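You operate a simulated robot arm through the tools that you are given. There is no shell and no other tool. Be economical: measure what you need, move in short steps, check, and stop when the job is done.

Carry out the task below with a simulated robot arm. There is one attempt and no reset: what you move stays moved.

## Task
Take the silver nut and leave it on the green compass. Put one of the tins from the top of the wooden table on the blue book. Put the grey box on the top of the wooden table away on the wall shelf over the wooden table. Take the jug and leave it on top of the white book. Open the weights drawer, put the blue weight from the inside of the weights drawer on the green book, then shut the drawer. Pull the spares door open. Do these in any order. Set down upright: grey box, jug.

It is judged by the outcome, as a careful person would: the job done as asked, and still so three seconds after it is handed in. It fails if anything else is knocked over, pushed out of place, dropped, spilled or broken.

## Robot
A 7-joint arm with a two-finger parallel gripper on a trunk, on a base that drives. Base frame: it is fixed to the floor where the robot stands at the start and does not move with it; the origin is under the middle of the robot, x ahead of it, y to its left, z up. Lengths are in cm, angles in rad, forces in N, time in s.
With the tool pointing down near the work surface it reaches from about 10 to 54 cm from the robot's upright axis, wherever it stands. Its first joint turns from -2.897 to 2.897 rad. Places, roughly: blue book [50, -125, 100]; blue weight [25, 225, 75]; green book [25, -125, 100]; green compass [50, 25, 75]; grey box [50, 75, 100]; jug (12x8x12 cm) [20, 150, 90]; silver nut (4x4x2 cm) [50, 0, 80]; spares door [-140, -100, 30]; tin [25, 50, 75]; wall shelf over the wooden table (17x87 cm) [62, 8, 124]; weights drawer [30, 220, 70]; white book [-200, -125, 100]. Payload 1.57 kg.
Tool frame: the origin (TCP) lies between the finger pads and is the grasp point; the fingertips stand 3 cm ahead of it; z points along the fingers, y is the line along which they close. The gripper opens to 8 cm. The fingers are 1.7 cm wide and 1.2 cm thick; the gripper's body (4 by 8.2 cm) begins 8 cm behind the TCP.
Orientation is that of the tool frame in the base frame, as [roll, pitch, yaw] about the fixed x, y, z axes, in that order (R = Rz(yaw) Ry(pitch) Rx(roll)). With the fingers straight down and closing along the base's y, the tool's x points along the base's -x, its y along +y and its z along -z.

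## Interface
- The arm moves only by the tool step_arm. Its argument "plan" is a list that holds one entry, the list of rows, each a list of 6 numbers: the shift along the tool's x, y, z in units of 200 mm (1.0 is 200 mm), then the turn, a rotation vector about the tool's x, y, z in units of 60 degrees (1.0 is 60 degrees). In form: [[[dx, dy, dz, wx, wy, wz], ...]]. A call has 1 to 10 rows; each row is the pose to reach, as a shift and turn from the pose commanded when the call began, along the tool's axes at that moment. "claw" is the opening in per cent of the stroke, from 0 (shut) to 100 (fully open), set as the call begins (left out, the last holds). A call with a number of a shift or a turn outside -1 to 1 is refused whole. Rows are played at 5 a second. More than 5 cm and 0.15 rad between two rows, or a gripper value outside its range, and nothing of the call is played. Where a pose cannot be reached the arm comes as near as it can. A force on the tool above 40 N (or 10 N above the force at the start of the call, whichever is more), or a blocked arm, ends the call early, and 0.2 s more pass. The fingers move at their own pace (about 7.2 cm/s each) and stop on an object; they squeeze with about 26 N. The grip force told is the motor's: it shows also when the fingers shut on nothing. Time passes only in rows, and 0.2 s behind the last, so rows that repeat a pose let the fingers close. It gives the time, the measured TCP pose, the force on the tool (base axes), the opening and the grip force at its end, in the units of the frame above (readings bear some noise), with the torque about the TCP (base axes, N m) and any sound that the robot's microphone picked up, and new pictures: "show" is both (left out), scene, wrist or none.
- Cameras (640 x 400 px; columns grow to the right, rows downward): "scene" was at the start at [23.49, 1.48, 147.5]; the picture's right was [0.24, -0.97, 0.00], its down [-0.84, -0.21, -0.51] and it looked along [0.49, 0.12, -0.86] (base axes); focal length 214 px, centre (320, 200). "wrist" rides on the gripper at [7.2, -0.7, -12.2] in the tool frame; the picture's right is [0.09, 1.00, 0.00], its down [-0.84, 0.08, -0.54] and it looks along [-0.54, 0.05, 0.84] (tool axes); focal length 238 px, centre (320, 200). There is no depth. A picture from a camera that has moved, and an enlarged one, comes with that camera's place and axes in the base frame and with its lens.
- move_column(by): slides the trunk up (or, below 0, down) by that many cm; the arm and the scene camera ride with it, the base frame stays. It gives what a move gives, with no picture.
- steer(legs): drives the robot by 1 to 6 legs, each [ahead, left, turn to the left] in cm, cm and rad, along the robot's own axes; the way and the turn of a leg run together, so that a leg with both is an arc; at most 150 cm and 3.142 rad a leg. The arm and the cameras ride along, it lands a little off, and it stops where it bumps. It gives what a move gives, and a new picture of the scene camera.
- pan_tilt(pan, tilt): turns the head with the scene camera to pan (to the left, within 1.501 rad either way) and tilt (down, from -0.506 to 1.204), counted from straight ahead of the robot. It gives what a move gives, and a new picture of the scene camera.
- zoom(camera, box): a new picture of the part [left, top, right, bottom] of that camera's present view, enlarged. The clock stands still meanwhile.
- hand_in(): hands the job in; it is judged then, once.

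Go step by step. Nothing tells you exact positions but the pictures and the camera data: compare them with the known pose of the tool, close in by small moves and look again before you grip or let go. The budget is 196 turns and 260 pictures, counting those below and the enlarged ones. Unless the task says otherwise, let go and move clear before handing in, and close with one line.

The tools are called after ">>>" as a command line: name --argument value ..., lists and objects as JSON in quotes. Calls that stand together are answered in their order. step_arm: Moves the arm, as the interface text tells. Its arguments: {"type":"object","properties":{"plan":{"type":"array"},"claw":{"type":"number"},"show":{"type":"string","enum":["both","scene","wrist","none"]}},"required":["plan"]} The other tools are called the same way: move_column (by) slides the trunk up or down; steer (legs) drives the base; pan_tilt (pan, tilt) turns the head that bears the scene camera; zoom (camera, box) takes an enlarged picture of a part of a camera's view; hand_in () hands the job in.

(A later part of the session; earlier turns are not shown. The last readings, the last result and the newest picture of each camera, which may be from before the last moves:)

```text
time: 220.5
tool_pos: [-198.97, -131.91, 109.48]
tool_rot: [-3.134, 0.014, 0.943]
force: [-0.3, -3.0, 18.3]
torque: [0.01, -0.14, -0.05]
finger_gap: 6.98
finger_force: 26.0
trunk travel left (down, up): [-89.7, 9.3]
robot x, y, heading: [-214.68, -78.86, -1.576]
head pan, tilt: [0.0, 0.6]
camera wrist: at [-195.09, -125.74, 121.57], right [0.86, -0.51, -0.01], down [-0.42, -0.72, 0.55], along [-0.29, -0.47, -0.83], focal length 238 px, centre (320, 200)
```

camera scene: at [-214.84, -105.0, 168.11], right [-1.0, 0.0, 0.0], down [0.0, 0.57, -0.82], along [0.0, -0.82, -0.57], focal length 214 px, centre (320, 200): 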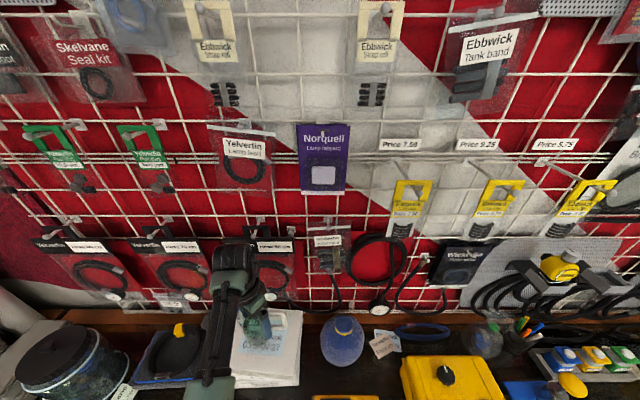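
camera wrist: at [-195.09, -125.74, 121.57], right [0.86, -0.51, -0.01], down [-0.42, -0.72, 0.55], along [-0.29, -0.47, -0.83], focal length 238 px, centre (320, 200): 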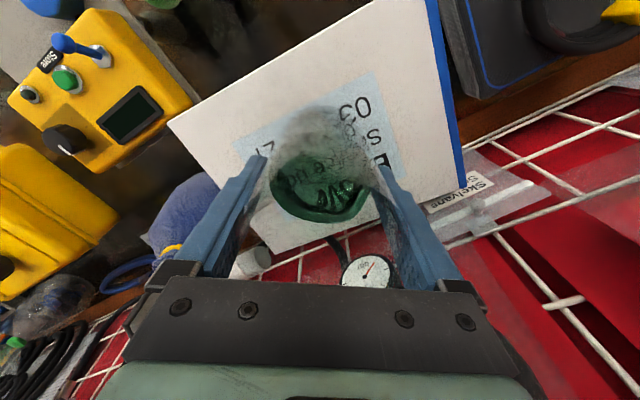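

Contact with the book (18 N). Easing, releasing, and lifting straight up.

>>> step_arm --plan '[[[0, 0, -0.012, 0, 0, 0], [0, 0, -0.018, 0, 0, 0]]]' --show "none"

>>> step_arm --plan '[[[0, 0, 0, 0, 0, 0], [0, 0, 0, 0, 0, 0], [0, 0, 0, 0, 0, 0]]]' --claw 100 --show "wrist"

```text
time: 221.1
tool_pos: [-198.98, -131.66, 109.47]
tool_rot: [-3.128, 0.009, 0.943]
force: [0.3, -2.1, 3.9]
torque: [-0.36, -0.09, -0.02]
finger_gap: 6.98
finger_force: 26.1
trunk travel left (down, up): [-89.7, 9.3]
robot x, y, heading: [-214.95, -79.01, -1.577]
head pan, tilt: [0.0, 0.6]
```

```text
time: 221.9
tool_pos: [-199.0, -131.76, 109.54]
tool_rot: [-3.131, 0.011, 0.942]
force: [-0.1, -0.5, 0.5]
torque: [-0.01, 0.03, -0.01]
finger_gap: 7.99
finger_force: 0.0
trunk travel left (down, up): [-89.7, 9.3]
robot x, y, heading: [-214.82, -79.1, -1.571]
head pan, tilt: [0.0, 0.6]
camera wrist: at [-195.05, -125.7, 121.68], right [0.86, -0.51, -0.01], down [-0.42, -0.72, 0.55], along [-0.29, -0.47, -0.84], focal length 238 px, centre (320, 200)
```

wrist: 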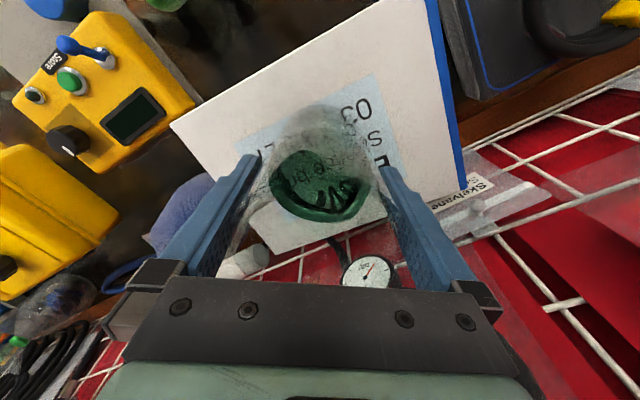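

>>> step_arm --plan '[[[0, 0, -0.05, 0, 0, 0], [0, 0, -0.1, 0, 0, 0], [0, 0, -0.15, 0, 0, 0], [0, 0, -0.2, 0, 0, 0]]]' --show "wrist"

>>> move_column --by 8

>>> zoom --camera "wrist" --box '[0, 0, 640, 400]'

```text
time: 222.9
tool_pos: [-198.94, -131.78, 113.57]
tool_rot: [-3.134, 0.011, 0.944]
force: [-0.4, -0.6, -0.6]
torque: [0.04, 0.0, 0.0]
finger_gap: 7.99
finger_force: 0.1
trunk travel left (down, up): [-89.7, 9.3]
robot x, y, heading: [-214.76, -78.93, -1.573]
head pan, tilt: [0.0, 0.6]
camera wrist: at [-195.0, -125.74, 125.72], right [0.86, -0.51, -0.01], down [-0.42, -0.72, 0.55], along [-0.29, -0.47, -0.84], focal length 238 px, centre (320, 200)
```

wrist: 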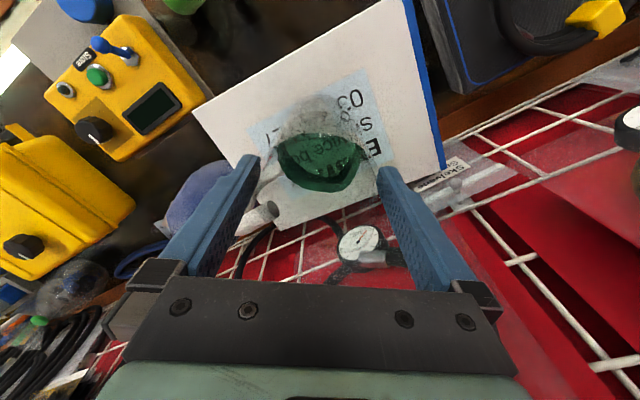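

```text
time: 224.1
tool_pos: [-198.95, -131.77, 121.54]
tool_rot: [-3.133, 0.011, 0.943]
force: [-0.1, 0.4, 0.4]
torque: [0.0, 0.0, -0.01]
finger_gap: 7.99
finger_force: 0.0
trunk travel left (down, up): [-97.7, 1.3]
robot x, y, heading: [-214.59, -79.33, -1.572]
head pan, tilt: [0.0, 0.6]
```

```text
1.00 times, centred on (320, 200) of wrist (not enlarged: the box is as wide or as high as the picture)
camera zoom: at [-195.01, -125.75, 133.71], right [0.86, -0.51, -0.01], down [-0.42, -0.72, 0.55], along [-0.29, -0.47, -0.84], focal length 238 px, centre (320, 200)
```

zoom: 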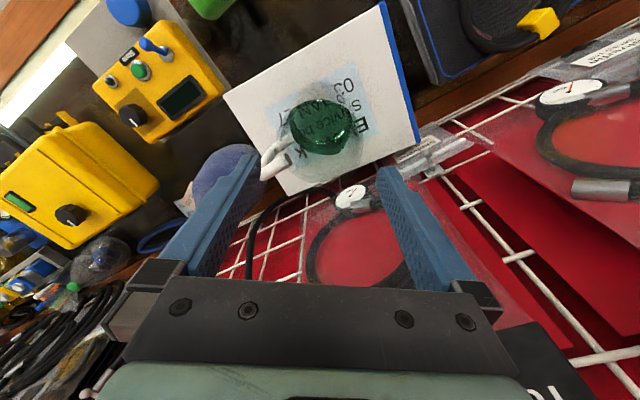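

The jug stands upright on the white book. Backing away and looking at the spares door.

>>> steer --legs '[[-45, 0, 0], [0, 42, 0]]'

>>> pan_tilt --pan 0.0 --tilt 0.95

>>> zoom --camera "scene" --box '[200, 130, 480, 305]'

```text
time: 228.9
tool_pos: [-156.89, -87.77, 121.67]
tool_rot: [-3.133, 0.01, 0.942]
force: [0.1, -0.3, 0.3]
torque: [0.0, -0.03, -0.01]
finger_gap: 8.02
finger_force: 0.1
trunk travel left (down, up): [-97.7, 1.3]
robot x, y, heading: [-172.49, -35.13, -1.574]
head pan, tilt: [0.0, 0.6]
camera scene: at [-172.81, -60.98, 176.12], right [-1.0, 0.0, 0.0], down [0.0, 0.56, -0.83], along [0.0, -0.83, -0.56], focal length 214 px, centre (320, 200)
```

scene: 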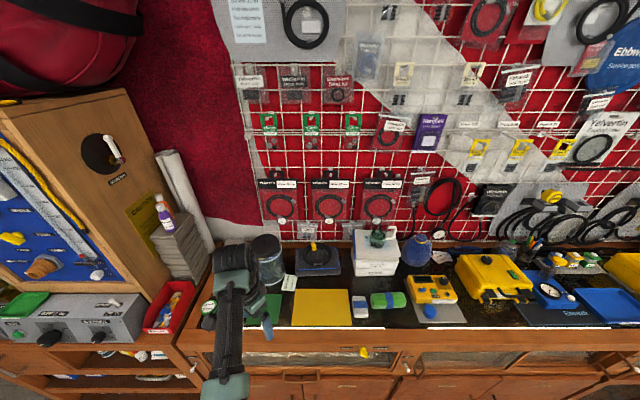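

```text
time: 229.7
tool_pos: [-156.66, -87.85, 121.54]
tool_rot: [-3.131, 0.012, 0.943]
force: [-0.7, 0.3, 0.3]
torque: [0.01, 0.0, -0.02]
finger_gap: 7.99
finger_force: 0.0
trunk travel left (down, up): [-97.7, 1.3]
robot x, y, heading: [-172.87, -35.38, -1.575]
head pan, tilt: [0.0, 0.949]
camera scene: at [-172.71, -59.42, 173.28], right [-1.0, 0.0, 0.0], down [0.0, 0.81, -0.58], along [0.0, -0.58, -0.81], focal length 214 px, centre (320, 200)
```

scene: 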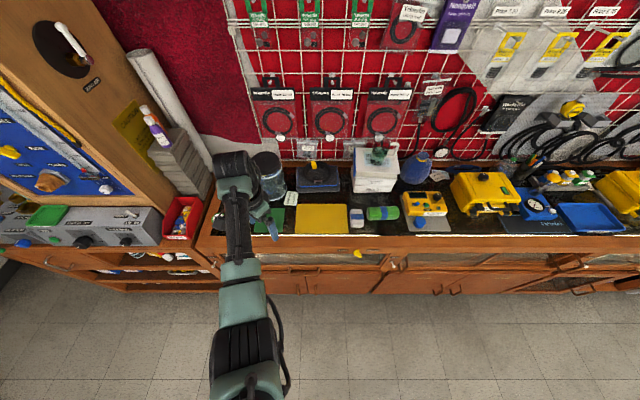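

```text
2.29 times, centred on (340, 218) of scene
camera zoom: at [-172.71, -59.42, 173.28], right [-1.0, 0.0, 0.0], down [0.0, 0.81, -0.58], along [0.0, -0.58, -0.81], focal length 490 px, centre (274, 160)
```

zoom: 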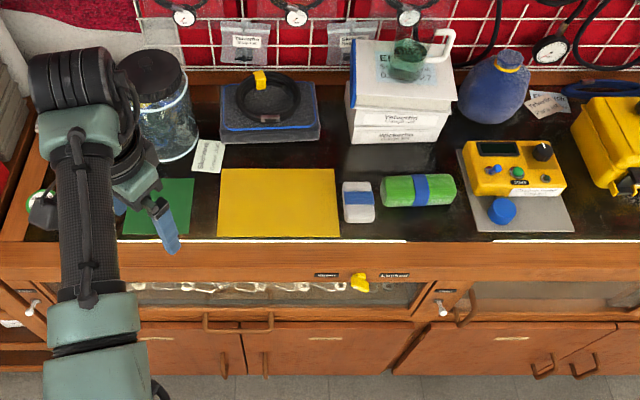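

Jug is fine. I'll back up 30 cm to read the door labels and see the handles.

>>> steer --legs '[[-35, 10, 0]]'

>>> zoom --camera "scene" --box '[210, 130, 430, 270]'

```text
time: 232.1
tool_pos: [-146.77, -52.89, 121.58]
tool_rot: [-3.131, 0.009, 0.945]
force: [0.6, -0.3, 0.1]
torque: [-0.02, -0.02, -0.01]
finger_gap: 7.99
finger_force: 0.0
trunk travel left (down, up): [-97.7, 1.3]
robot x, y, heading: [-162.58, 0.23, -1.566]
head pan, tilt: [0.0, 0.949]
camera scene: at [-162.8, -24.52, 173.26], right [-1.0, 0.0, 0.0], down [0.0, 0.81, -0.58], along [0.0, -0.58, -0.81], focal length 214 px, centre (320, 200)
```

scene: 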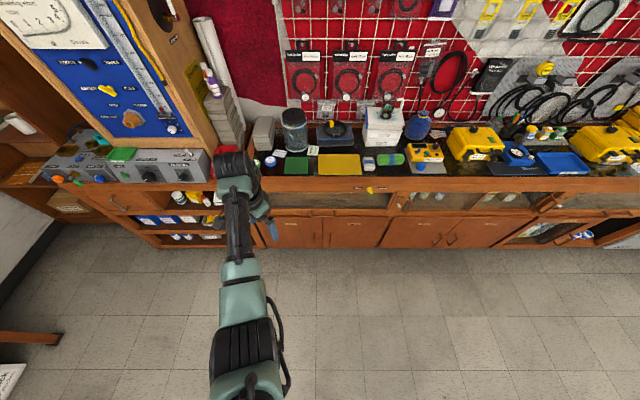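

```text
2.86 times, centred on (320, 200) of scene
camera zoom: at [-162.8, -24.52, 173.26], right [-1.0, 0.0, 0.0], down [0.0, 0.81, -0.58], along [0.0, -0.58, -0.81], focal length 613 px, centre (320, 200)
```

zoom: 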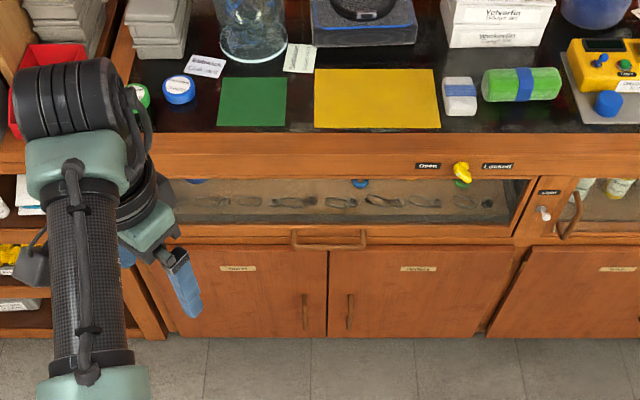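

>>> zoom --camera "scene" --box '[270, 205, 380, 255]'

>>> zoom --camera "scene" --box '[380, 205, 640, 255]'

```text
5.82 times, centred on (325, 230) of scene
camera zoom: at [-162.8, -24.52, 173.26], right [-1.0, 0.0, 0.0], down [0.0, 0.81, -0.58], along [0.0, -0.58, -0.81], focal length 1248 px, centre (291, 26)
```

zoom: 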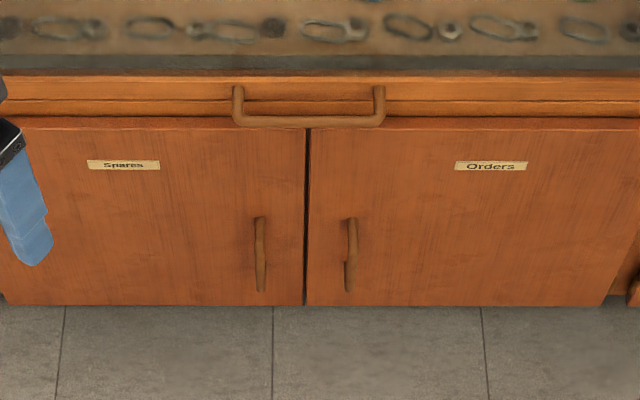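

```text
2.46 times, centred on (510, 230) of scene
camera zoom: at [-162.8, -24.52, 173.26], right [-1.0, 0.0, 0.0], down [0.0, 0.81, -0.58], along [0.0, -0.58, -0.81], focal length 528 px, centre (-148, 126)
```

zoom: 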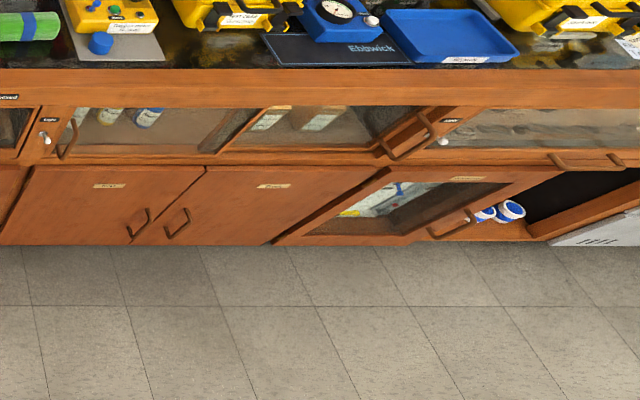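

"Spares" is the left door, handle at ≈(-158.7,-94,26), hinge near x≈-127. Orienting the gripper: yaw to close along x, then pitch forward to horizontal.

>>> step_arm --plan '[[[0, 0, 0, 0, 0, -0.12], [0, 0, 0, 0, 0, -0.24], [0, 0, 0, 0, 0, -0.36], [0, 0, 0, 0, 0, -0.48], [0, 0, 0, 0, 0, -0.6]]]' --show "none"

>>> step_arm --plan '[[[0, 0, 0, 0, -0.13, 0], [0, 0, 0, 0, -0.26, 0], [0, 0, 0, 0, -0.39, 0], [0, 0, 0, 0, -0.52, 0], [0, 0, 0, 0, -0.65, 0], [0, 0, 0, 0, -0.75, 0]]]' --show "none"

>>> step_arm --plan '[[[0, 0, 0, 0, -0.13, 0], [0, 0, 0, 0, -0.26, 0], [0, 0, 0, 0, -0.39, 0], [0, 0, 0, 0, -0.52, 0], [0, 0, 0, 0, -0.6, 0]]]' --show "both"

```text
time: 233.3
tool_pos: [-146.75, -52.84, 121.69]
tool_rot: [-3.128, 0.002, 1.577]
force: [0.0, -0.1, 0.3]
torque: [0.02, 0.0, -0.01]
finger_gap: 7.99
finger_force: 0.0
trunk travel left (down, up): [-97.7, 1.3]
robot x, y, heading: [-162.32, 0.18, -1.569]
head pan, tilt: [0.0, 0.949]
```

```text
time: 234.7
tool_pos: [-146.74, -52.85, 121.54]
tool_rot: [-3.123, 0.789, 1.59]
force: [-0.2, 1.0, -0.7]
torque: [0.02, 0.03, 0.01]
finger_gap: 8.0
finger_force: 0.0
trunk travel left (down, up): [-97.7, 1.3]
robot x, y, heading: [-162.52, -0.01, -1.572]
head pan, tilt: [0.0, 0.949]
```

```text
time: 235.9
tool_pos: [-146.69, -52.71, 121.58]
tool_rot: [-3.052, 1.414, 1.666]
force: [0.0, -0.2, -0.1]
torque: [0.06, 0.0, 0.02]
finger_gap: 7.99
finger_force: 0.1
trunk travel left (down, up): [-97.7, 1.3]
robot x, y, heading: [-162.94, -0.07, -1.575]
head pan, tilt: [0.0, 0.949]
camera scene: at [-162.77, -24.45, 173.27], right [-1.0, 0.0, 0.0], down [0.0, 0.81, -0.58], along [0.0, -0.58, -0.81], focal length 214 px, centre (320, 200)
camera wrist: at [-147.5, -39.77, 116.35], right [0.99, 0.02, -0.1], down [0.09, 0.41, 0.91], along [0.06, -0.91, 0.4], focal length 238 px, centre (320, 200)
```

scene: 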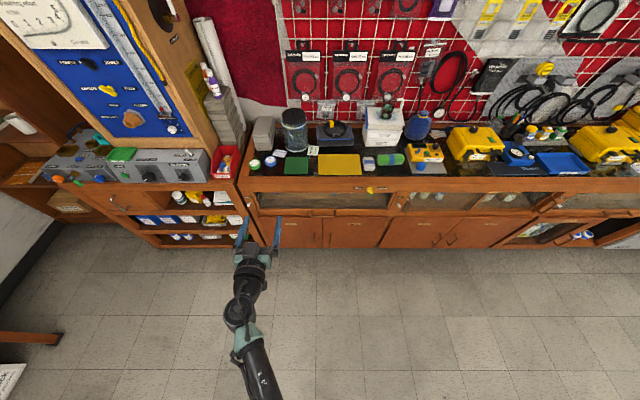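
wrist: 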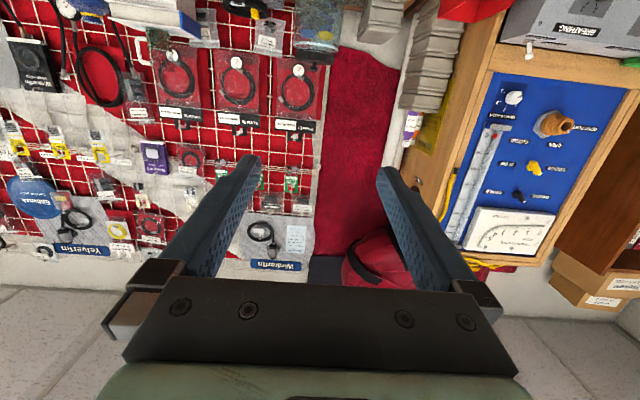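

The gripper is horizontal. Shifting sideways to the handle's x and lowering the trunk in stages.

>>> steer --legs '[[0, -12, 0]]'

>>> move_column --by -70

>>> pan_tilt --pan 0.2 --tilt 0.7

```text
time: 237.1
tool_pos: [-158.46, -52.83, 121.59]
tool_rot: [-3.046, 1.416, 1.673]
force: [-0.6, 0.8, 0.1]
torque: [0.01, 0.0, 0.0]
finger_gap: 7.99
finger_force: 0.0
trunk travel left (down, up): [-97.7, 1.3]
robot x, y, heading: [-174.64, -0.29, -1.564]
head pan, tilt: [0.0, 0.949]
camera scene: at [-174.42, -24.48, 173.27], right [-1.0, 0.0, 0.0], down [0.0, 0.81, -0.58], along [0.0, -0.58, -0.81], focal length 214 px, centre (320, 200)
```

scene: 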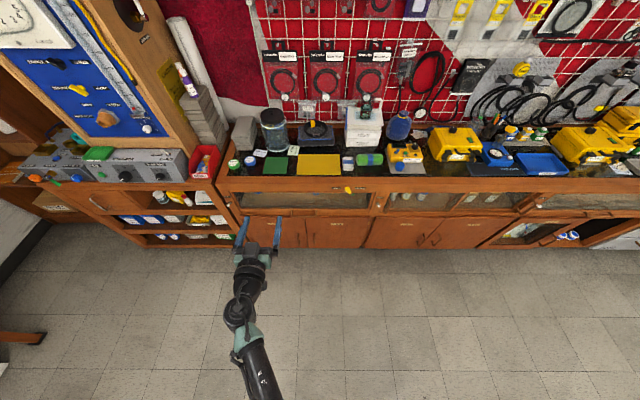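

```text
refused: -70 is not a number from -40 to 40
```

```text
time: 237.9
tool_pos: [-158.5, -52.7, 121.6]
tool_rot: [-3.055, 1.417, 1.664]
force: [0.6, 0.5, -0.1]
torque: [0.0, 0.01, -0.05]
finger_gap: 7.98
finger_force: 0.1
trunk travel left (down, up): [-97.7, 1.3]
robot x, y, heading: [-174.87, 0.01, -1.564]
head pan, tilt: [0.201, 0.7]
camera scene: at [-172.96, -25.52, 175.25], right [-0.98, -0.2, 0.0], down [-0.13, 0.63, -0.76], along [0.16, -0.75, -0.64], focal length 214 px, centre (320, 200)
```

scene: 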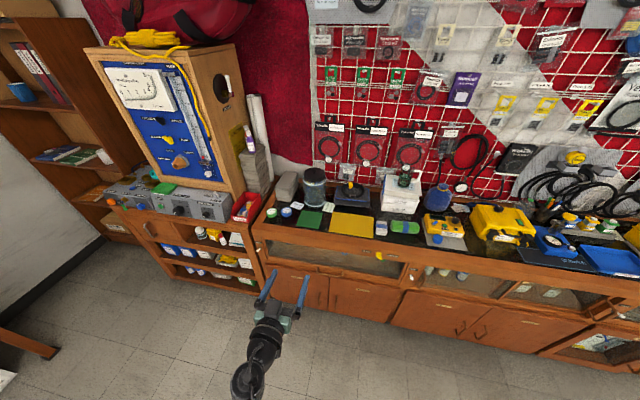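

>>> move_column --by -40

>>> move_column --by -30

>>> zoom --camera "scene" --box '[0, 0, 640, 400]'

>>> zoom --camera "wrist" --box '[0, 0, 640, 400]'

```text
time: 241.7
tool_pos: [-158.59, -52.8, 81.72]
tool_rot: [-3.051, 1.414, 1.664]
force: [0.4, -0.2, -0.3]
torque: [0.04, 0.02, 0.0]
finger_gap: 7.99
finger_force: 0.1
trunk travel left (down, up): [-57.7, 41.3]
robot x, y, heading: [-174.72, 0.02, -1.565]
head pan, tilt: [0.201, 0.7]
```

```text
time: 244.7
tool_pos: [-158.53, -52.81, 51.64]
tool_rot: [-3.052, 1.415, 1.666]
force: [0.5, -0.9, -0.2]
torque: [0.01, 0.0, -0.02]
finger_gap: 8.01
finger_force: 0.0
trunk travel left (down, up): [-27.7, 71.3]
robot x, y, heading: [-174.76, -0.21, -1.567]
head pan, tilt: [0.201, 0.7]
```

```text
1.00 times, centred on (320, 200) of scene (not enlarged: the box is as wide or as high as the picture)
camera zoom: at [-172.88, -25.52, 105.26], right [-0.98, -0.2, 0.0], down [-0.13, 0.63, -0.76], along [0.16, -0.75, -0.64], focal length 214 px, centre (320, 200)
```

zoom: 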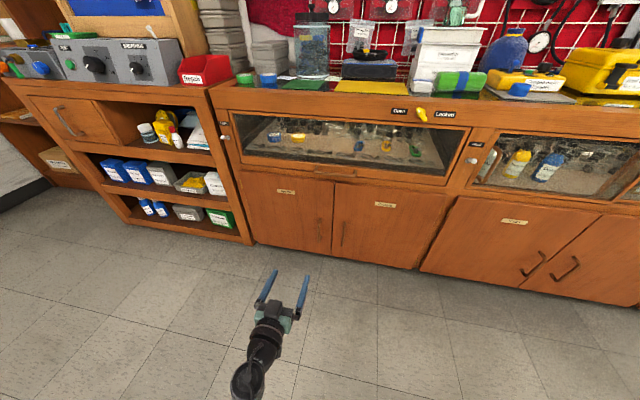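

```text
1.00 times, centred on (320, 200) of wrist (not enlarged: the box is as wide or as high as the picture)
camera zoom: at [-159.28, -39.79, 46.38], right [0.99, 0.02, -0.1], down [0.09, 0.41, 0.91], along [0.06, -0.91, 0.4], focal length 238 px, centre (320, 200)
```

zoom: 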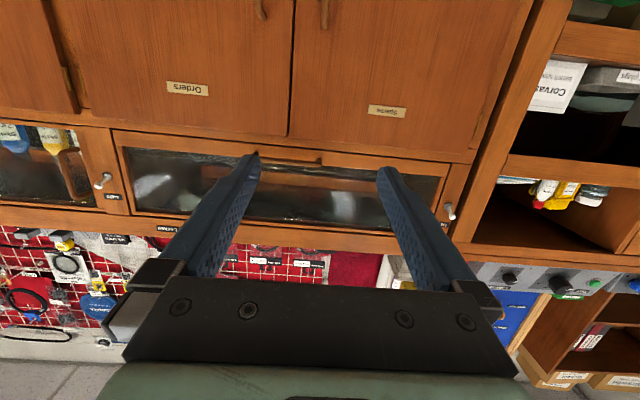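

Handle's top end at z≈33, x≈-158.7: consistent. Lowering 25 and driving forward 30.

>>> move_column --by -24

>>> steer --legs '[[30, 0, 0]]'

>>> zoom --camera "wrist" --box '[0, 0, 640, 400]'

```text
time: 247.2
tool_pos: [-158.62, -52.83, 27.62]
tool_rot: [-3.054, 1.415, 1.665]
force: [-0.3, -0.9, 0.3]
torque: [-0.04, 0.01, -0.02]
finger_gap: 8.02
finger_force: 0.0
trunk travel left (down, up): [-3.7, 95.3]
robot x, y, heading: [-174.38, 0.33, -1.565]
head pan, tilt: [0.201, 0.7]
```

```text
time: 249.3
tool_pos: [-158.46, -83.17, 27.57]
tool_rot: [-3.052, 1.415, 1.665]
force: [0.0, 0.2, -0.2]
torque: [-0.03, 0.01, -0.01]
finger_gap: 7.98
finger_force: 0.0
trunk travel left (down, up): [-3.7, 95.3]
robot x, y, heading: [-174.65, -30.42, -1.568]
head pan, tilt: [0.201, 0.7]
camera scene: at [-172.75, -55.89, 81.25], right [-0.98, -0.2, 0.0], down [-0.13, 0.63, -0.76], along [0.16, -0.75, -0.64], focal length 214 px, centre (320, 200)
```

scene: 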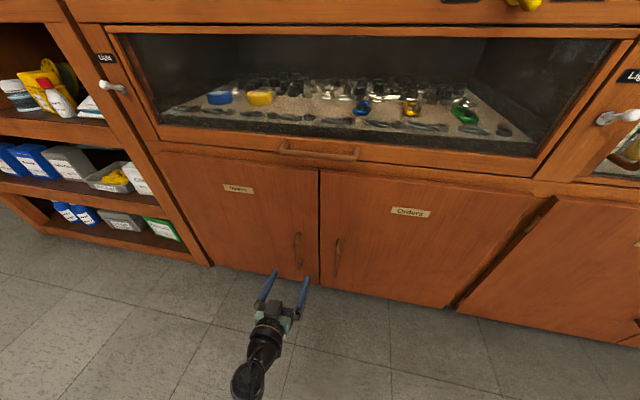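

```text
1.00 times, centred on (320, 200) of wrist (not enlarged: the box is as wide or as high as the picture)
camera zoom: at [-159.16, -70.17, 22.38], right [0.99, 0.02, -0.1], down [0.09, 0.41, 0.91], along [0.06, -0.91, 0.4], focal length 238 px, centre (320, 200)
```

zoom: 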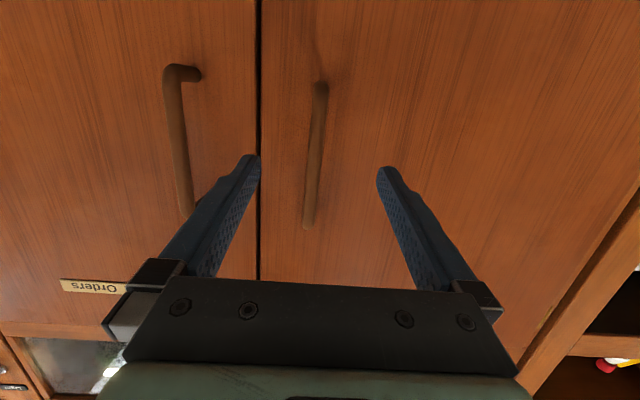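

The handle is between the fingers. Moving forward 8 cm and closing.

>>> steer --legs '[[8, 0, 0]]'

>>> zoom --camera "wrist" --box '[160, 50, 480, 250]'

```text
time: 250.5
tool_pos: [-158.33, -91.15, 27.55]
tool_rot: [-3.034, 1.414, 1.68]
force: [0.4, 1.1, -0.3]
torque: [0.02, -0.01, -0.04]
finger_gap: 7.99
finger_force: 0.0
trunk travel left (down, up): [-3.7, 95.3]
robot x, y, heading: [-174.44, -38.73, -1.567]
head pan, tilt: [0.201, 0.7]
stopped in leg 1: the force on the tool passed its limit at 44 N (the readings are from after the stop); the commanded pose is now the measured one
camera scene: at [-172.68, -64.17, 81.25], right [-0.98, -0.2, 0.0], down [-0.13, 0.63, -0.76], along [0.16, -0.75, -0.64], focal length 214 px, centre (320, 200)
```

scene: 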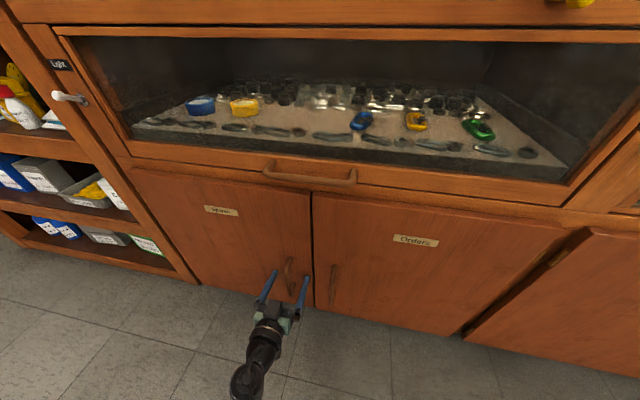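

```text
2.00 times, centred on (320, 150) of wrist
camera zoom: at [-159.05, -78.2, 22.32], right [0.99, 0.02, -0.11], down [0.09, 0.41, 0.91], along [0.06, -0.91, 0.4], focal length 477 px, centre (320, 300)
```

zoom: 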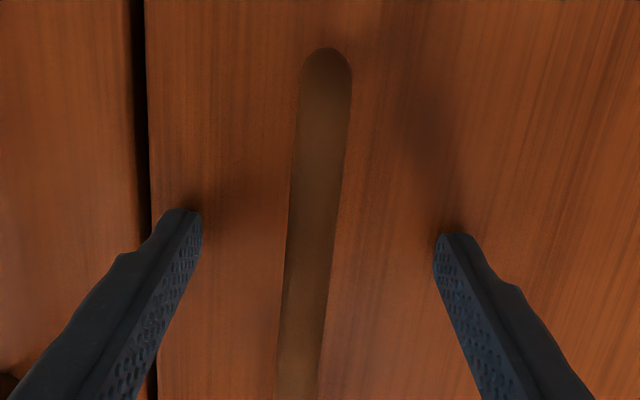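

Tips touched the door face; handle is within the jaws. Backing 0.7 cm and closing.

>>> step_arm --plan '[[[0, 0, -0.035, 0, 0, 0], [0, 0, -0.035, 0, 0, 0], [0, 0, -0.035, 0, 0, 0], [0, 0, -0.035, 0, 0, 0]]]' --claw 0 --show "wrist"

```text
time: 251.5
tool_pos: [-158.74, -90.54, 27.66]
tool_rot: [-3.035, 1.415, 1.67]
force: [-17.9, 5.1, 2.0]
torque: [-0.23, -0.44, 0.04]
finger_gap: 1.31
finger_force: 29.5
trunk travel left (down, up): [-3.7, 95.3]
robot x, y, heading: [-174.36, -38.43, -1.561]
head pan, tilt: [0.201, 0.7]
camera wrist: at [-159.36, -77.58, 22.41], right [0.99, 0.01, -0.11], down [0.09, 0.4, 0.91], along [0.05, -0.91, 0.4], focal length 238 px, centre (320, 200)
```

wrist: 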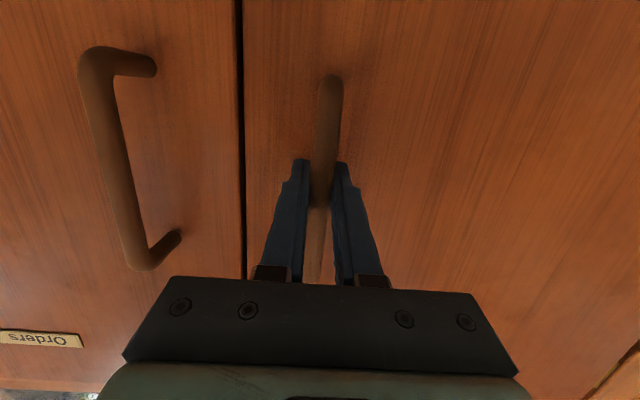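

Handle gripped. Pulling the door along its arc (hinge on the +x side), rotating the hand with it.

>>> step_arm --plan '[[[0, 0.003, -0.095, 0.057, 0, 0], [0, 0.0113, -0.1886, 0.1146, 0, 0], [0, 0.026, -0.282, 0.172, 0, 0], [0, 0.045, -0.374, 0.229, 0, 0]]]' --show "both"

```text
time: 252.5
tool_pos: [-157.12, -82.89, 28.42]
tool_rot: [-2.819, 1.406, 1.668]
force: [5.4, -2.6, -24.6]
torque: [-0.12, -0.5, -0.01]
finger_gap: 1.34
finger_force: 29.8
trunk travel left (down, up): [-3.7, 95.3]
robot x, y, heading: [-174.57, -38.65, -1.563]
head pan, tilt: [0.201, 0.7]
camera scene: at [-172.61, -64.26, 81.2], right [-0.98, -0.21, 0.0], down [-0.13, 0.63, -0.76], along [0.16, -0.75, -0.65], focal length 214 px, centre (320, 200)
camera wrist: at [-155.0, -70.09, 23.27], right [0.97, -0.2, -0.14], down [0.21, 0.37, 0.91], along [-0.13, -0.91, 0.4], focal length 238 px, centre (320, 200)
```

scene: 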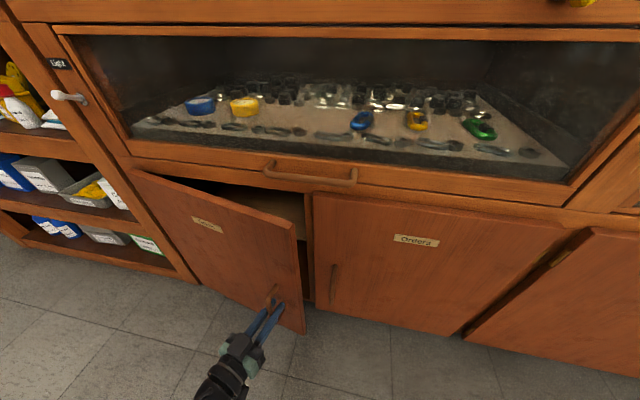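
wrist: 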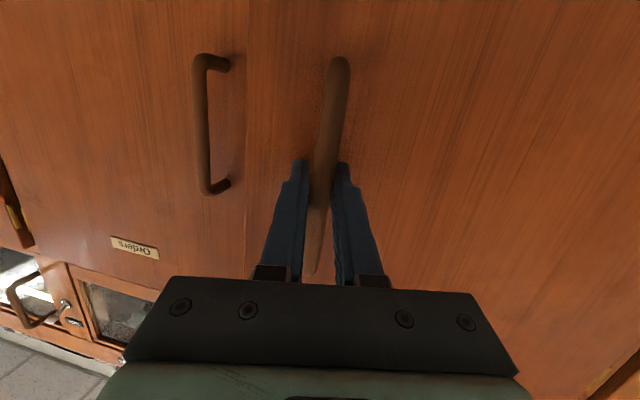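

The door is opening. Continuing along the arc with height compensation.

>>> step_arm --plan '[[[0.03, 0.004, -0.11, 0.067, 0, 0], [0.055, 0.0155, -0.22, 0.134, 0, 0], [0.085, 0.0345, -0.328, 0.2, 0, 0], [0.105, 0.0615, -0.435, 0.267, 0, 0], [0.122, 0.0955, -0.54, 0.334, 0, 0], [0.138, 0.137, -0.642, 0.4, 0, 0]]]' --show "both"

```text
time: 253.5
tool_pos: [-153.9, -76.1, 28.7]
tool_rot: [-2.631, 1.429, 1.626]
force: [-0.5, 0.7, 1.5]
torque: [0.05, -0.75, 0.09]
finger_gap: 1.38
finger_force: 31.0
trunk travel left (down, up): [-3.7, 95.3]
robot x, y, heading: [-174.27, -39.03, -1.563]
head pan, tilt: [0.201, 0.7]
stopped in row 4: the force on the tool passed its limit at 42 N (the readings are from after the stop); the commanded pose is now the measured one
camera scene: at [-172.65, -64.19, 81.27], right [-0.98, -0.21, 0.0], down [-0.13, 0.63, -0.77], along [0.16, -0.75, -0.64], focal length 214 px, centre (320, 200)
camera wrist: at [-149.12, -64.14, 23.03], right [0.89, -0.42, -0.16], down [0.32, 0.33, 0.89], along [-0.32, -0.84, 0.43], focal length 238 px, centre (320, 200)
```

scene: 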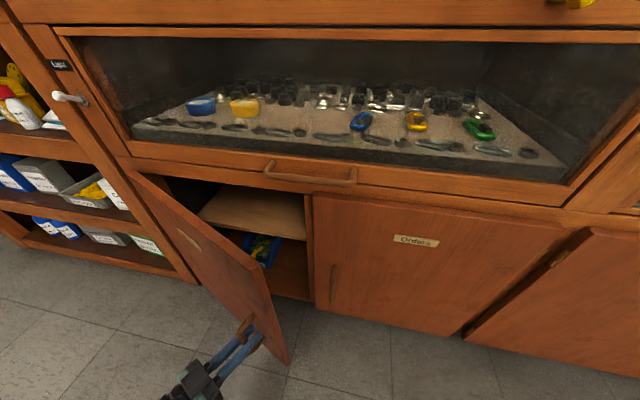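
wrist: 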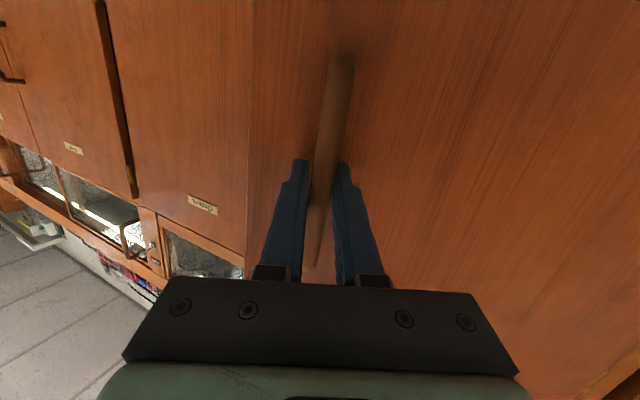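

Door at ≈32°. Arc radius is nearer 27 cm; continuing with corrected arc.

>>> step_arm --plan '[[[0.017, 0.0175, -0.107, 0.095, 0, 0], [0.034, 0.043, -0.213, 0.19, 0, 0], [0.05, 0.077, -0.319, 0.286, 0, 0], [0.066, 0.12, -0.42, 0.38, 0, 0], [0.082, 0.17, -0.52, 0.458, 0, 0], [0.0975, 0.228, -0.62, 0.535, 0, 0]]]' --show "both"

```text
time: 254.2
tool_pos: [-151.8, -72.69, 28.52]
tool_rot: [-2.125, 1.451, 1.872]
force: [-0.3, 1.2, -3.3]
torque: [-0.76, -0.19, 0.08]
finger_gap: 1.47
finger_force: 30.5
trunk travel left (down, up): [-3.7, 95.3]
robot x, y, heading: [-174.37, -38.69, -1.569]
head pan, tilt: [0.201, 0.7]
stopped in row 3: the force on the tool passed its limit at 57 N (the readings are from after the stop); the commanded pose is now the measured one
camera scene: at [-172.7, -64.17, 81.23], right [-0.98, -0.2, 0.0], down [-0.13, 0.63, -0.76], along [0.16, -0.75, -0.64], focal length 214 px, centre (320, 200)
camera wrist: at [-144.45, -62.54, 22.26], right [0.75, -0.64, -0.19], down [0.44, 0.26, 0.86], along [-0.49, -0.73, 0.48], focal length 238 px, centre (320, 200)
```

scene: 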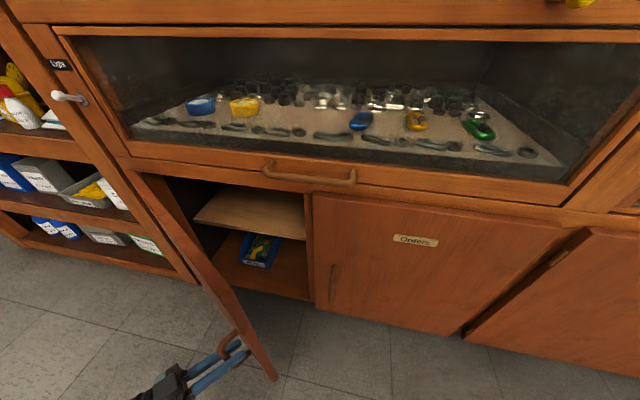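
wrist: 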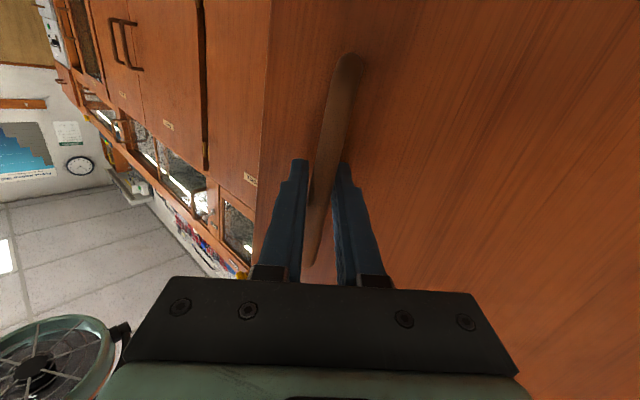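

Door at roughly 40°. One more arc segment with re-estimated geometry.

>>> step_arm --plan '[[[0.007, -0.003, -0.062, 0, 0, 0], [0.015, -0.005, -0.125, 0.01, 0, 0], [0.022, -0.002, -0.187, 0.04, 0, 0], [0.03, 0.001, -0.248, 0.076, 0, 0], [0.037, 0.008, -0.31, 0.115, 0, 0], [0.045, 0.016, -0.37, 0.153, 0, 0], [0.052, 0.028, -0.43, 0.19, 0, 0], [0.06, 0.04, -0.492, 0.229, 0, 0]]]' --show "scene"

```text
time: 256.0
tool_pos: [-145.75, -66.52, 28.4]
tool_rot: [-1.904, 1.453, 1.889]
force: [-10.3, 11.9, 19.9]
torque: [-0.11, -0.74, 0.06]
finger_gap: 1.44
finger_force: 30.6
out of reach, approached as far as the arm can: row 8
trunk travel left (down, up): [-3.7, 95.3]
robot x, y, heading: [-174.59, -38.62, -1.566]
head pan, tilt: [0.201, 0.7]
camera scene: at [-172.75, -64.12, 81.29], right [-0.98, -0.2, 0.0], down [-0.13, 0.63, -0.77], along [0.16, -0.75, -0.64], focal length 214 px, centre (320, 200)
```

scene: 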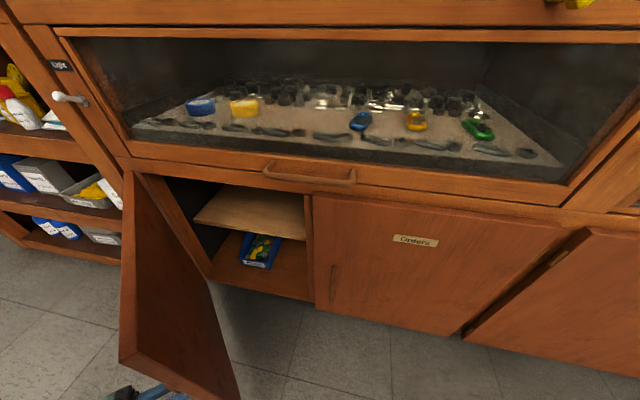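

The door is open about 65–70°. Releasing and moving off along the finger direction.

>>> step_arm --plan '[[[0, 0, 0, 0, 0, 0], [0, 0, 0, 0, 0, 0], [0, 0, 0, 0, 0, 0]]]' --claw 100 --show "none"

>>> steer --legs '[[-7.5, 10, 0], [-25, 0, 0]]'

```text
time: 256.8
tool_pos: [-145.81, -66.66, 28.03]
tool_rot: [-1.926, 1.448, 1.873]
force: [-0.1, 0.0, 0.2]
torque: [-0.03, -0.02, 0.0]
finger_gap: 8.02
finger_force: 0.1
trunk travel left (down, up): [-3.7, 95.3]
robot x, y, heading: [-174.55, -38.32, -1.563]
head pan, tilt: [0.201, 0.7]
```

```text
time: 259.5
tool_pos: [-135.86, -34.36, 28.21]
tool_rot: [-1.923, 1.449, 1.881]
force: [-0.2, 0.4, -0.4]
torque: [0.02, -0.01, 0.02]
finger_gap: 7.99
finger_force: 0.0
trunk travel left (down, up): [-3.7, 95.3]
robot x, y, heading: [-164.56, -6.47, -1.564]
head pan, tilt: [0.201, 0.7]
camera scene: at [-162.83, -31.95, 81.25], right [-0.98, -0.21, 0.0], down [-0.13, 0.63, -0.76], along [0.16, -0.75, -0.64], focal length 214 px, centre (320, 200)
```

scene: 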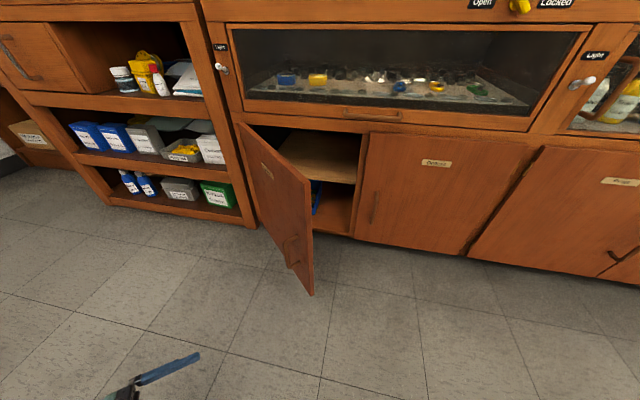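

The door is open about 40°. I'll open it wider by pushing its inner side: straighten the hand, close the fingers, and come around the free edge.

>>> step_arm --plan '[[[0, 0, 0, -0.13, 0, 0], [0, 0, 0, -0.26, 0, 0], [0, 0, 0, -0.39, 0, 0], [0, 0, 0, -0.52, 0, 0], [0, 0, 0, -0.65, 0, 0], [0, 0, 0, -0.78, 0, 0], [0, 0, 0, -0.88, 0, 0]]]' --claw 0 --show "none"

>>> steer --legs '[[0, -31, 0], [42, 0, 0]]'

```text
time: 261.1
tool_pos: [-135.91, -34.22, 28.2]
tool_rot: [-2.843, 1.45, 1.882]
force: [1.2, 0.4, 0.6]
torque: [-0.06, -0.03, 0.01]
finger_gap: 0.0
finger_force: 21.7
trunk travel left (down, up): [-3.7, 95.3]
robot x, y, heading: [-164.54, -6.83, -1.563]
head pan, tilt: [0.201, 0.7]
```

```text
time: 265.3
tool_pos: [-165.8, -75.47, 28.25]
tool_rot: [-2.843, 1.449, 1.883]
force: [-0.3, 0.3, -0.5]
torque: [0.0, 0.01, 0.01]
finger_gap: 0.0
finger_force: 21.3
trunk travel left (down, up): [-3.7, 95.3]
robot x, y, heading: [-194.72, -47.67, -1.559]
head pan, tilt: [0.201, 0.7]
camera scene: at [-192.79, -73.23, 81.25], right [-0.98, -0.21, 0.0], down [-0.14, 0.63, -0.76], along [0.16, -0.75, -0.64], focal length 214 px, centre (320, 200)
```

scene: 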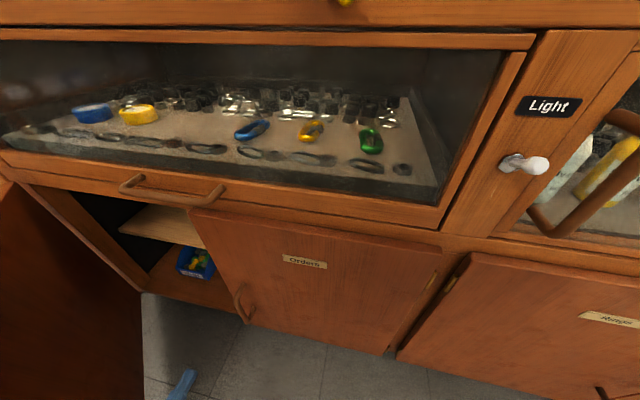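

The finger is inside the opening. Strafing left to push the door wider.

>>> steer --legs '[[0, 32, 0]]'

```text
time: 267.4
tool_pos: [-133.85, -75.15, 28.16]
tool_rot: [-2.844, 1.447, 1.88]
force: [-0.3, 0.0, -0.3]
torque: [0.0, 0.0, 0.01]
finger_gap: 0.01
finger_force: 20.7
trunk travel left (down, up): [-3.7, 95.3]
robot x, y, heading: [-162.64, -47.46, -1.562]
head pan, tilt: [0.201, 0.7]
camera scene: at [-160.76, -72.88, 81.25], right [-0.98, -0.21, 0.0], down [-0.13, 0.63, -0.76], along [0.16, -0.75, -0.64], focal length 214 px, centre (320, 200)
```

scene: 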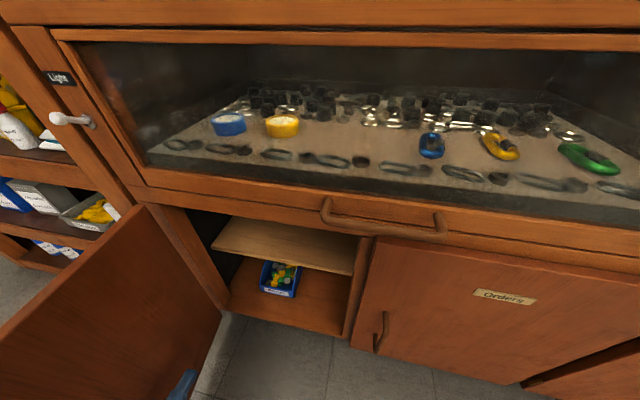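

Door is wide open now. Moving off to the right, backing away, and heading for the weights drawer.

>>> steer --legs '[[0, -10, 0], [-50, 0, 0]]'

>>> move_column --by 40

>>> move_column --by 20

>>> pan_tilt --pan 0.2 --tilt 0.6

```text
time: 271.1
tool_pos: [-144.35, -24.55, 28.15]
tool_rot: [-2.846, 1.448, 1.875]
force: [0.0, -0.5, 0.2]
torque: [0.01, 0.01, 0.04]
finger_gap: 0.02
finger_force: 21.1
trunk travel left (down, up): [-3.7, 95.3]
robot x, y, heading: [-173.21, 3.4, -1.57]
head pan, tilt: [0.201, 0.7]
camera scene: at [-171.34, -22.16, 81.25], right [-0.98, -0.2, 0.0], down [-0.13, 0.63, -0.76], along [0.16, -0.75, -0.64], focal length 214 px, centre (320, 200)
```

scene: 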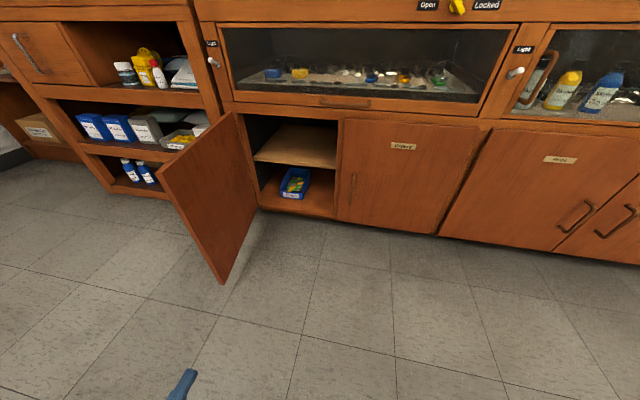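

```text
time: 275.0
tool_pos: [-144.34, -24.55, 68.19]
tool_rot: [-2.846, 1.449, 1.877]
force: [0.1, 0.6, 0.4]
torque: [0.02, 0.01, -0.03]
finger_gap: 0.0
finger_force: 21.2
trunk travel left (down, up): [-43.7, 55.3]
robot x, y, heading: [-172.83, 2.94, -1.567]
head pan, tilt: [0.201, 0.7]
```

```text
time: 277.1
tool_pos: [-144.31, -24.6, 88.27]
tool_rot: [-2.846, 1.45, 1.878]
force: [0.3, 0.2, 0.0]
torque: [-0.04, 0.03, 0.0]
finger_gap: 0.0
finger_force: 20.9
trunk travel left (down, up): [-63.7, 35.3]
robot x, y, heading: [-172.91, 3.57, -1.572]
head pan, tilt: [0.201, 0.7]
```

```text
time: 277.8
tool_pos: [-144.3, -24.55, 88.14]
tool_rot: [-2.843, 1.448, 1.877]
force: [-0.3, -0.2, 0.3]
torque: [-0.02, 0.02, -0.01]
finger_gap: 0.0
finger_force: 21.2
trunk travel left (down, up): [-63.7, 35.3]
robot x, y, heading: [-173.14, 3.2, -1.572]
head pan, tilt: [0.201, 0.6]
camera scene: at [-171.27, -22.5, 142.11], right [-0.98, -0.2, 0.0], down [-0.11, 0.55, -0.82], along [0.17, -0.81, -0.57], focal length 214 px, centre (320, 200)
```

scene: 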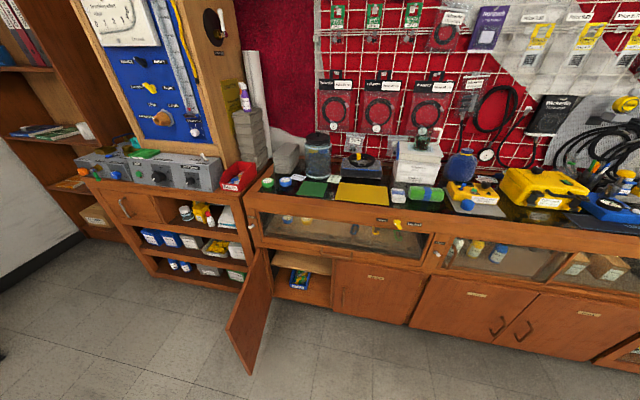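

Door stays wide open. Driving to the bench with the weights drawer.

>>> steer --legs '[[0, 0, 1.571], [108, 0, 0], [0, 140, 0], [0, 55, 0]]'

>>> pan_tilt --pan 0.1 --tilt 0.75

```text
time: 296.4
tool_pos: [-39.49, 223.94, 88.3]
tool_rot: [-2.844, 1.449, -2.826]
force: [0.1, -0.8, 0.1]
torque: [-0.03, 0.01, 0.0]
finger_gap: 0.03
finger_force: 21.5
trunk travel left (down, up): [-63.7, 35.3]
robot x, y, heading: [-67.31, 194.87, 0.015]
head pan, tilt: [0.201, 0.6]
camera scene: at [-41.58, 196.86, 142.12], right [0.21, -0.98, 0.0], down [-0.55, -0.12, -0.83], along [0.81, 0.17, -0.56], focal length 214 px, centre (320, 200)
```

scene: 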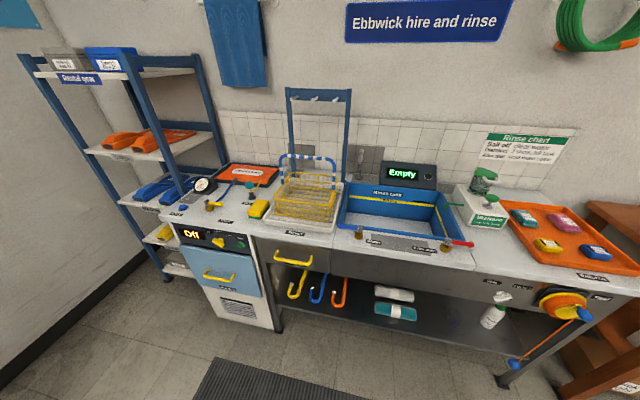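

```text
time: 297.1
tool_pos: [-39.54, 223.88, 88.22]
tool_rot: [-2.845, 1.448, -2.827]
force: [0.5, 0.2, 0.6]
torque: [-0.01, 0.01, -0.01]
finger_gap: 0.02
finger_force: 21.1
trunk travel left (down, up): [-63.7, 35.3]
robot x, y, heading: [-67.28, 194.42, 0.015]
head pan, tilt: [0.099, 0.75]
camera scene: at [-41.98, 195.87, 140.83], right [0.11, -0.99, 0.0], down [-0.68, -0.08, -0.73], along [0.73, 0.08, -0.68], focal length 214 px, centre (320, 200)
```

scene: 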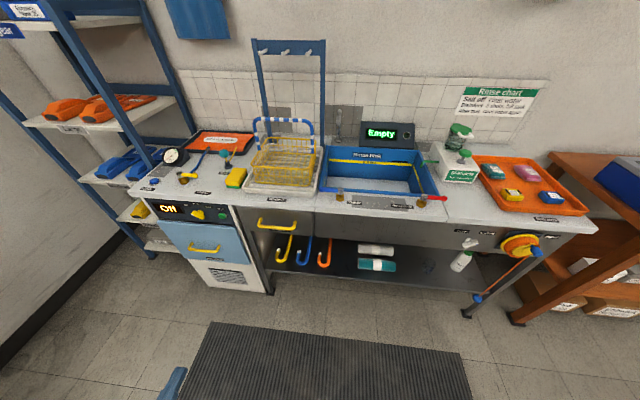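

>>> zoom --camera "scene" --box '[200, 170, 360, 270]'

```text
4.00 times, centred on (280, 220) of scene
camera zoom: at [-41.98, 195.87, 140.83], right [0.11, -0.99, 0.0], down [-0.68, -0.08, -0.73], along [0.73, 0.08, -0.68], focal length 858 px, centre (480, 120)
```

zoom: 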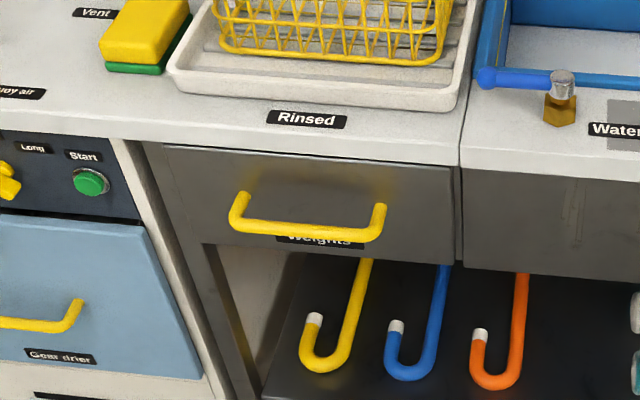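

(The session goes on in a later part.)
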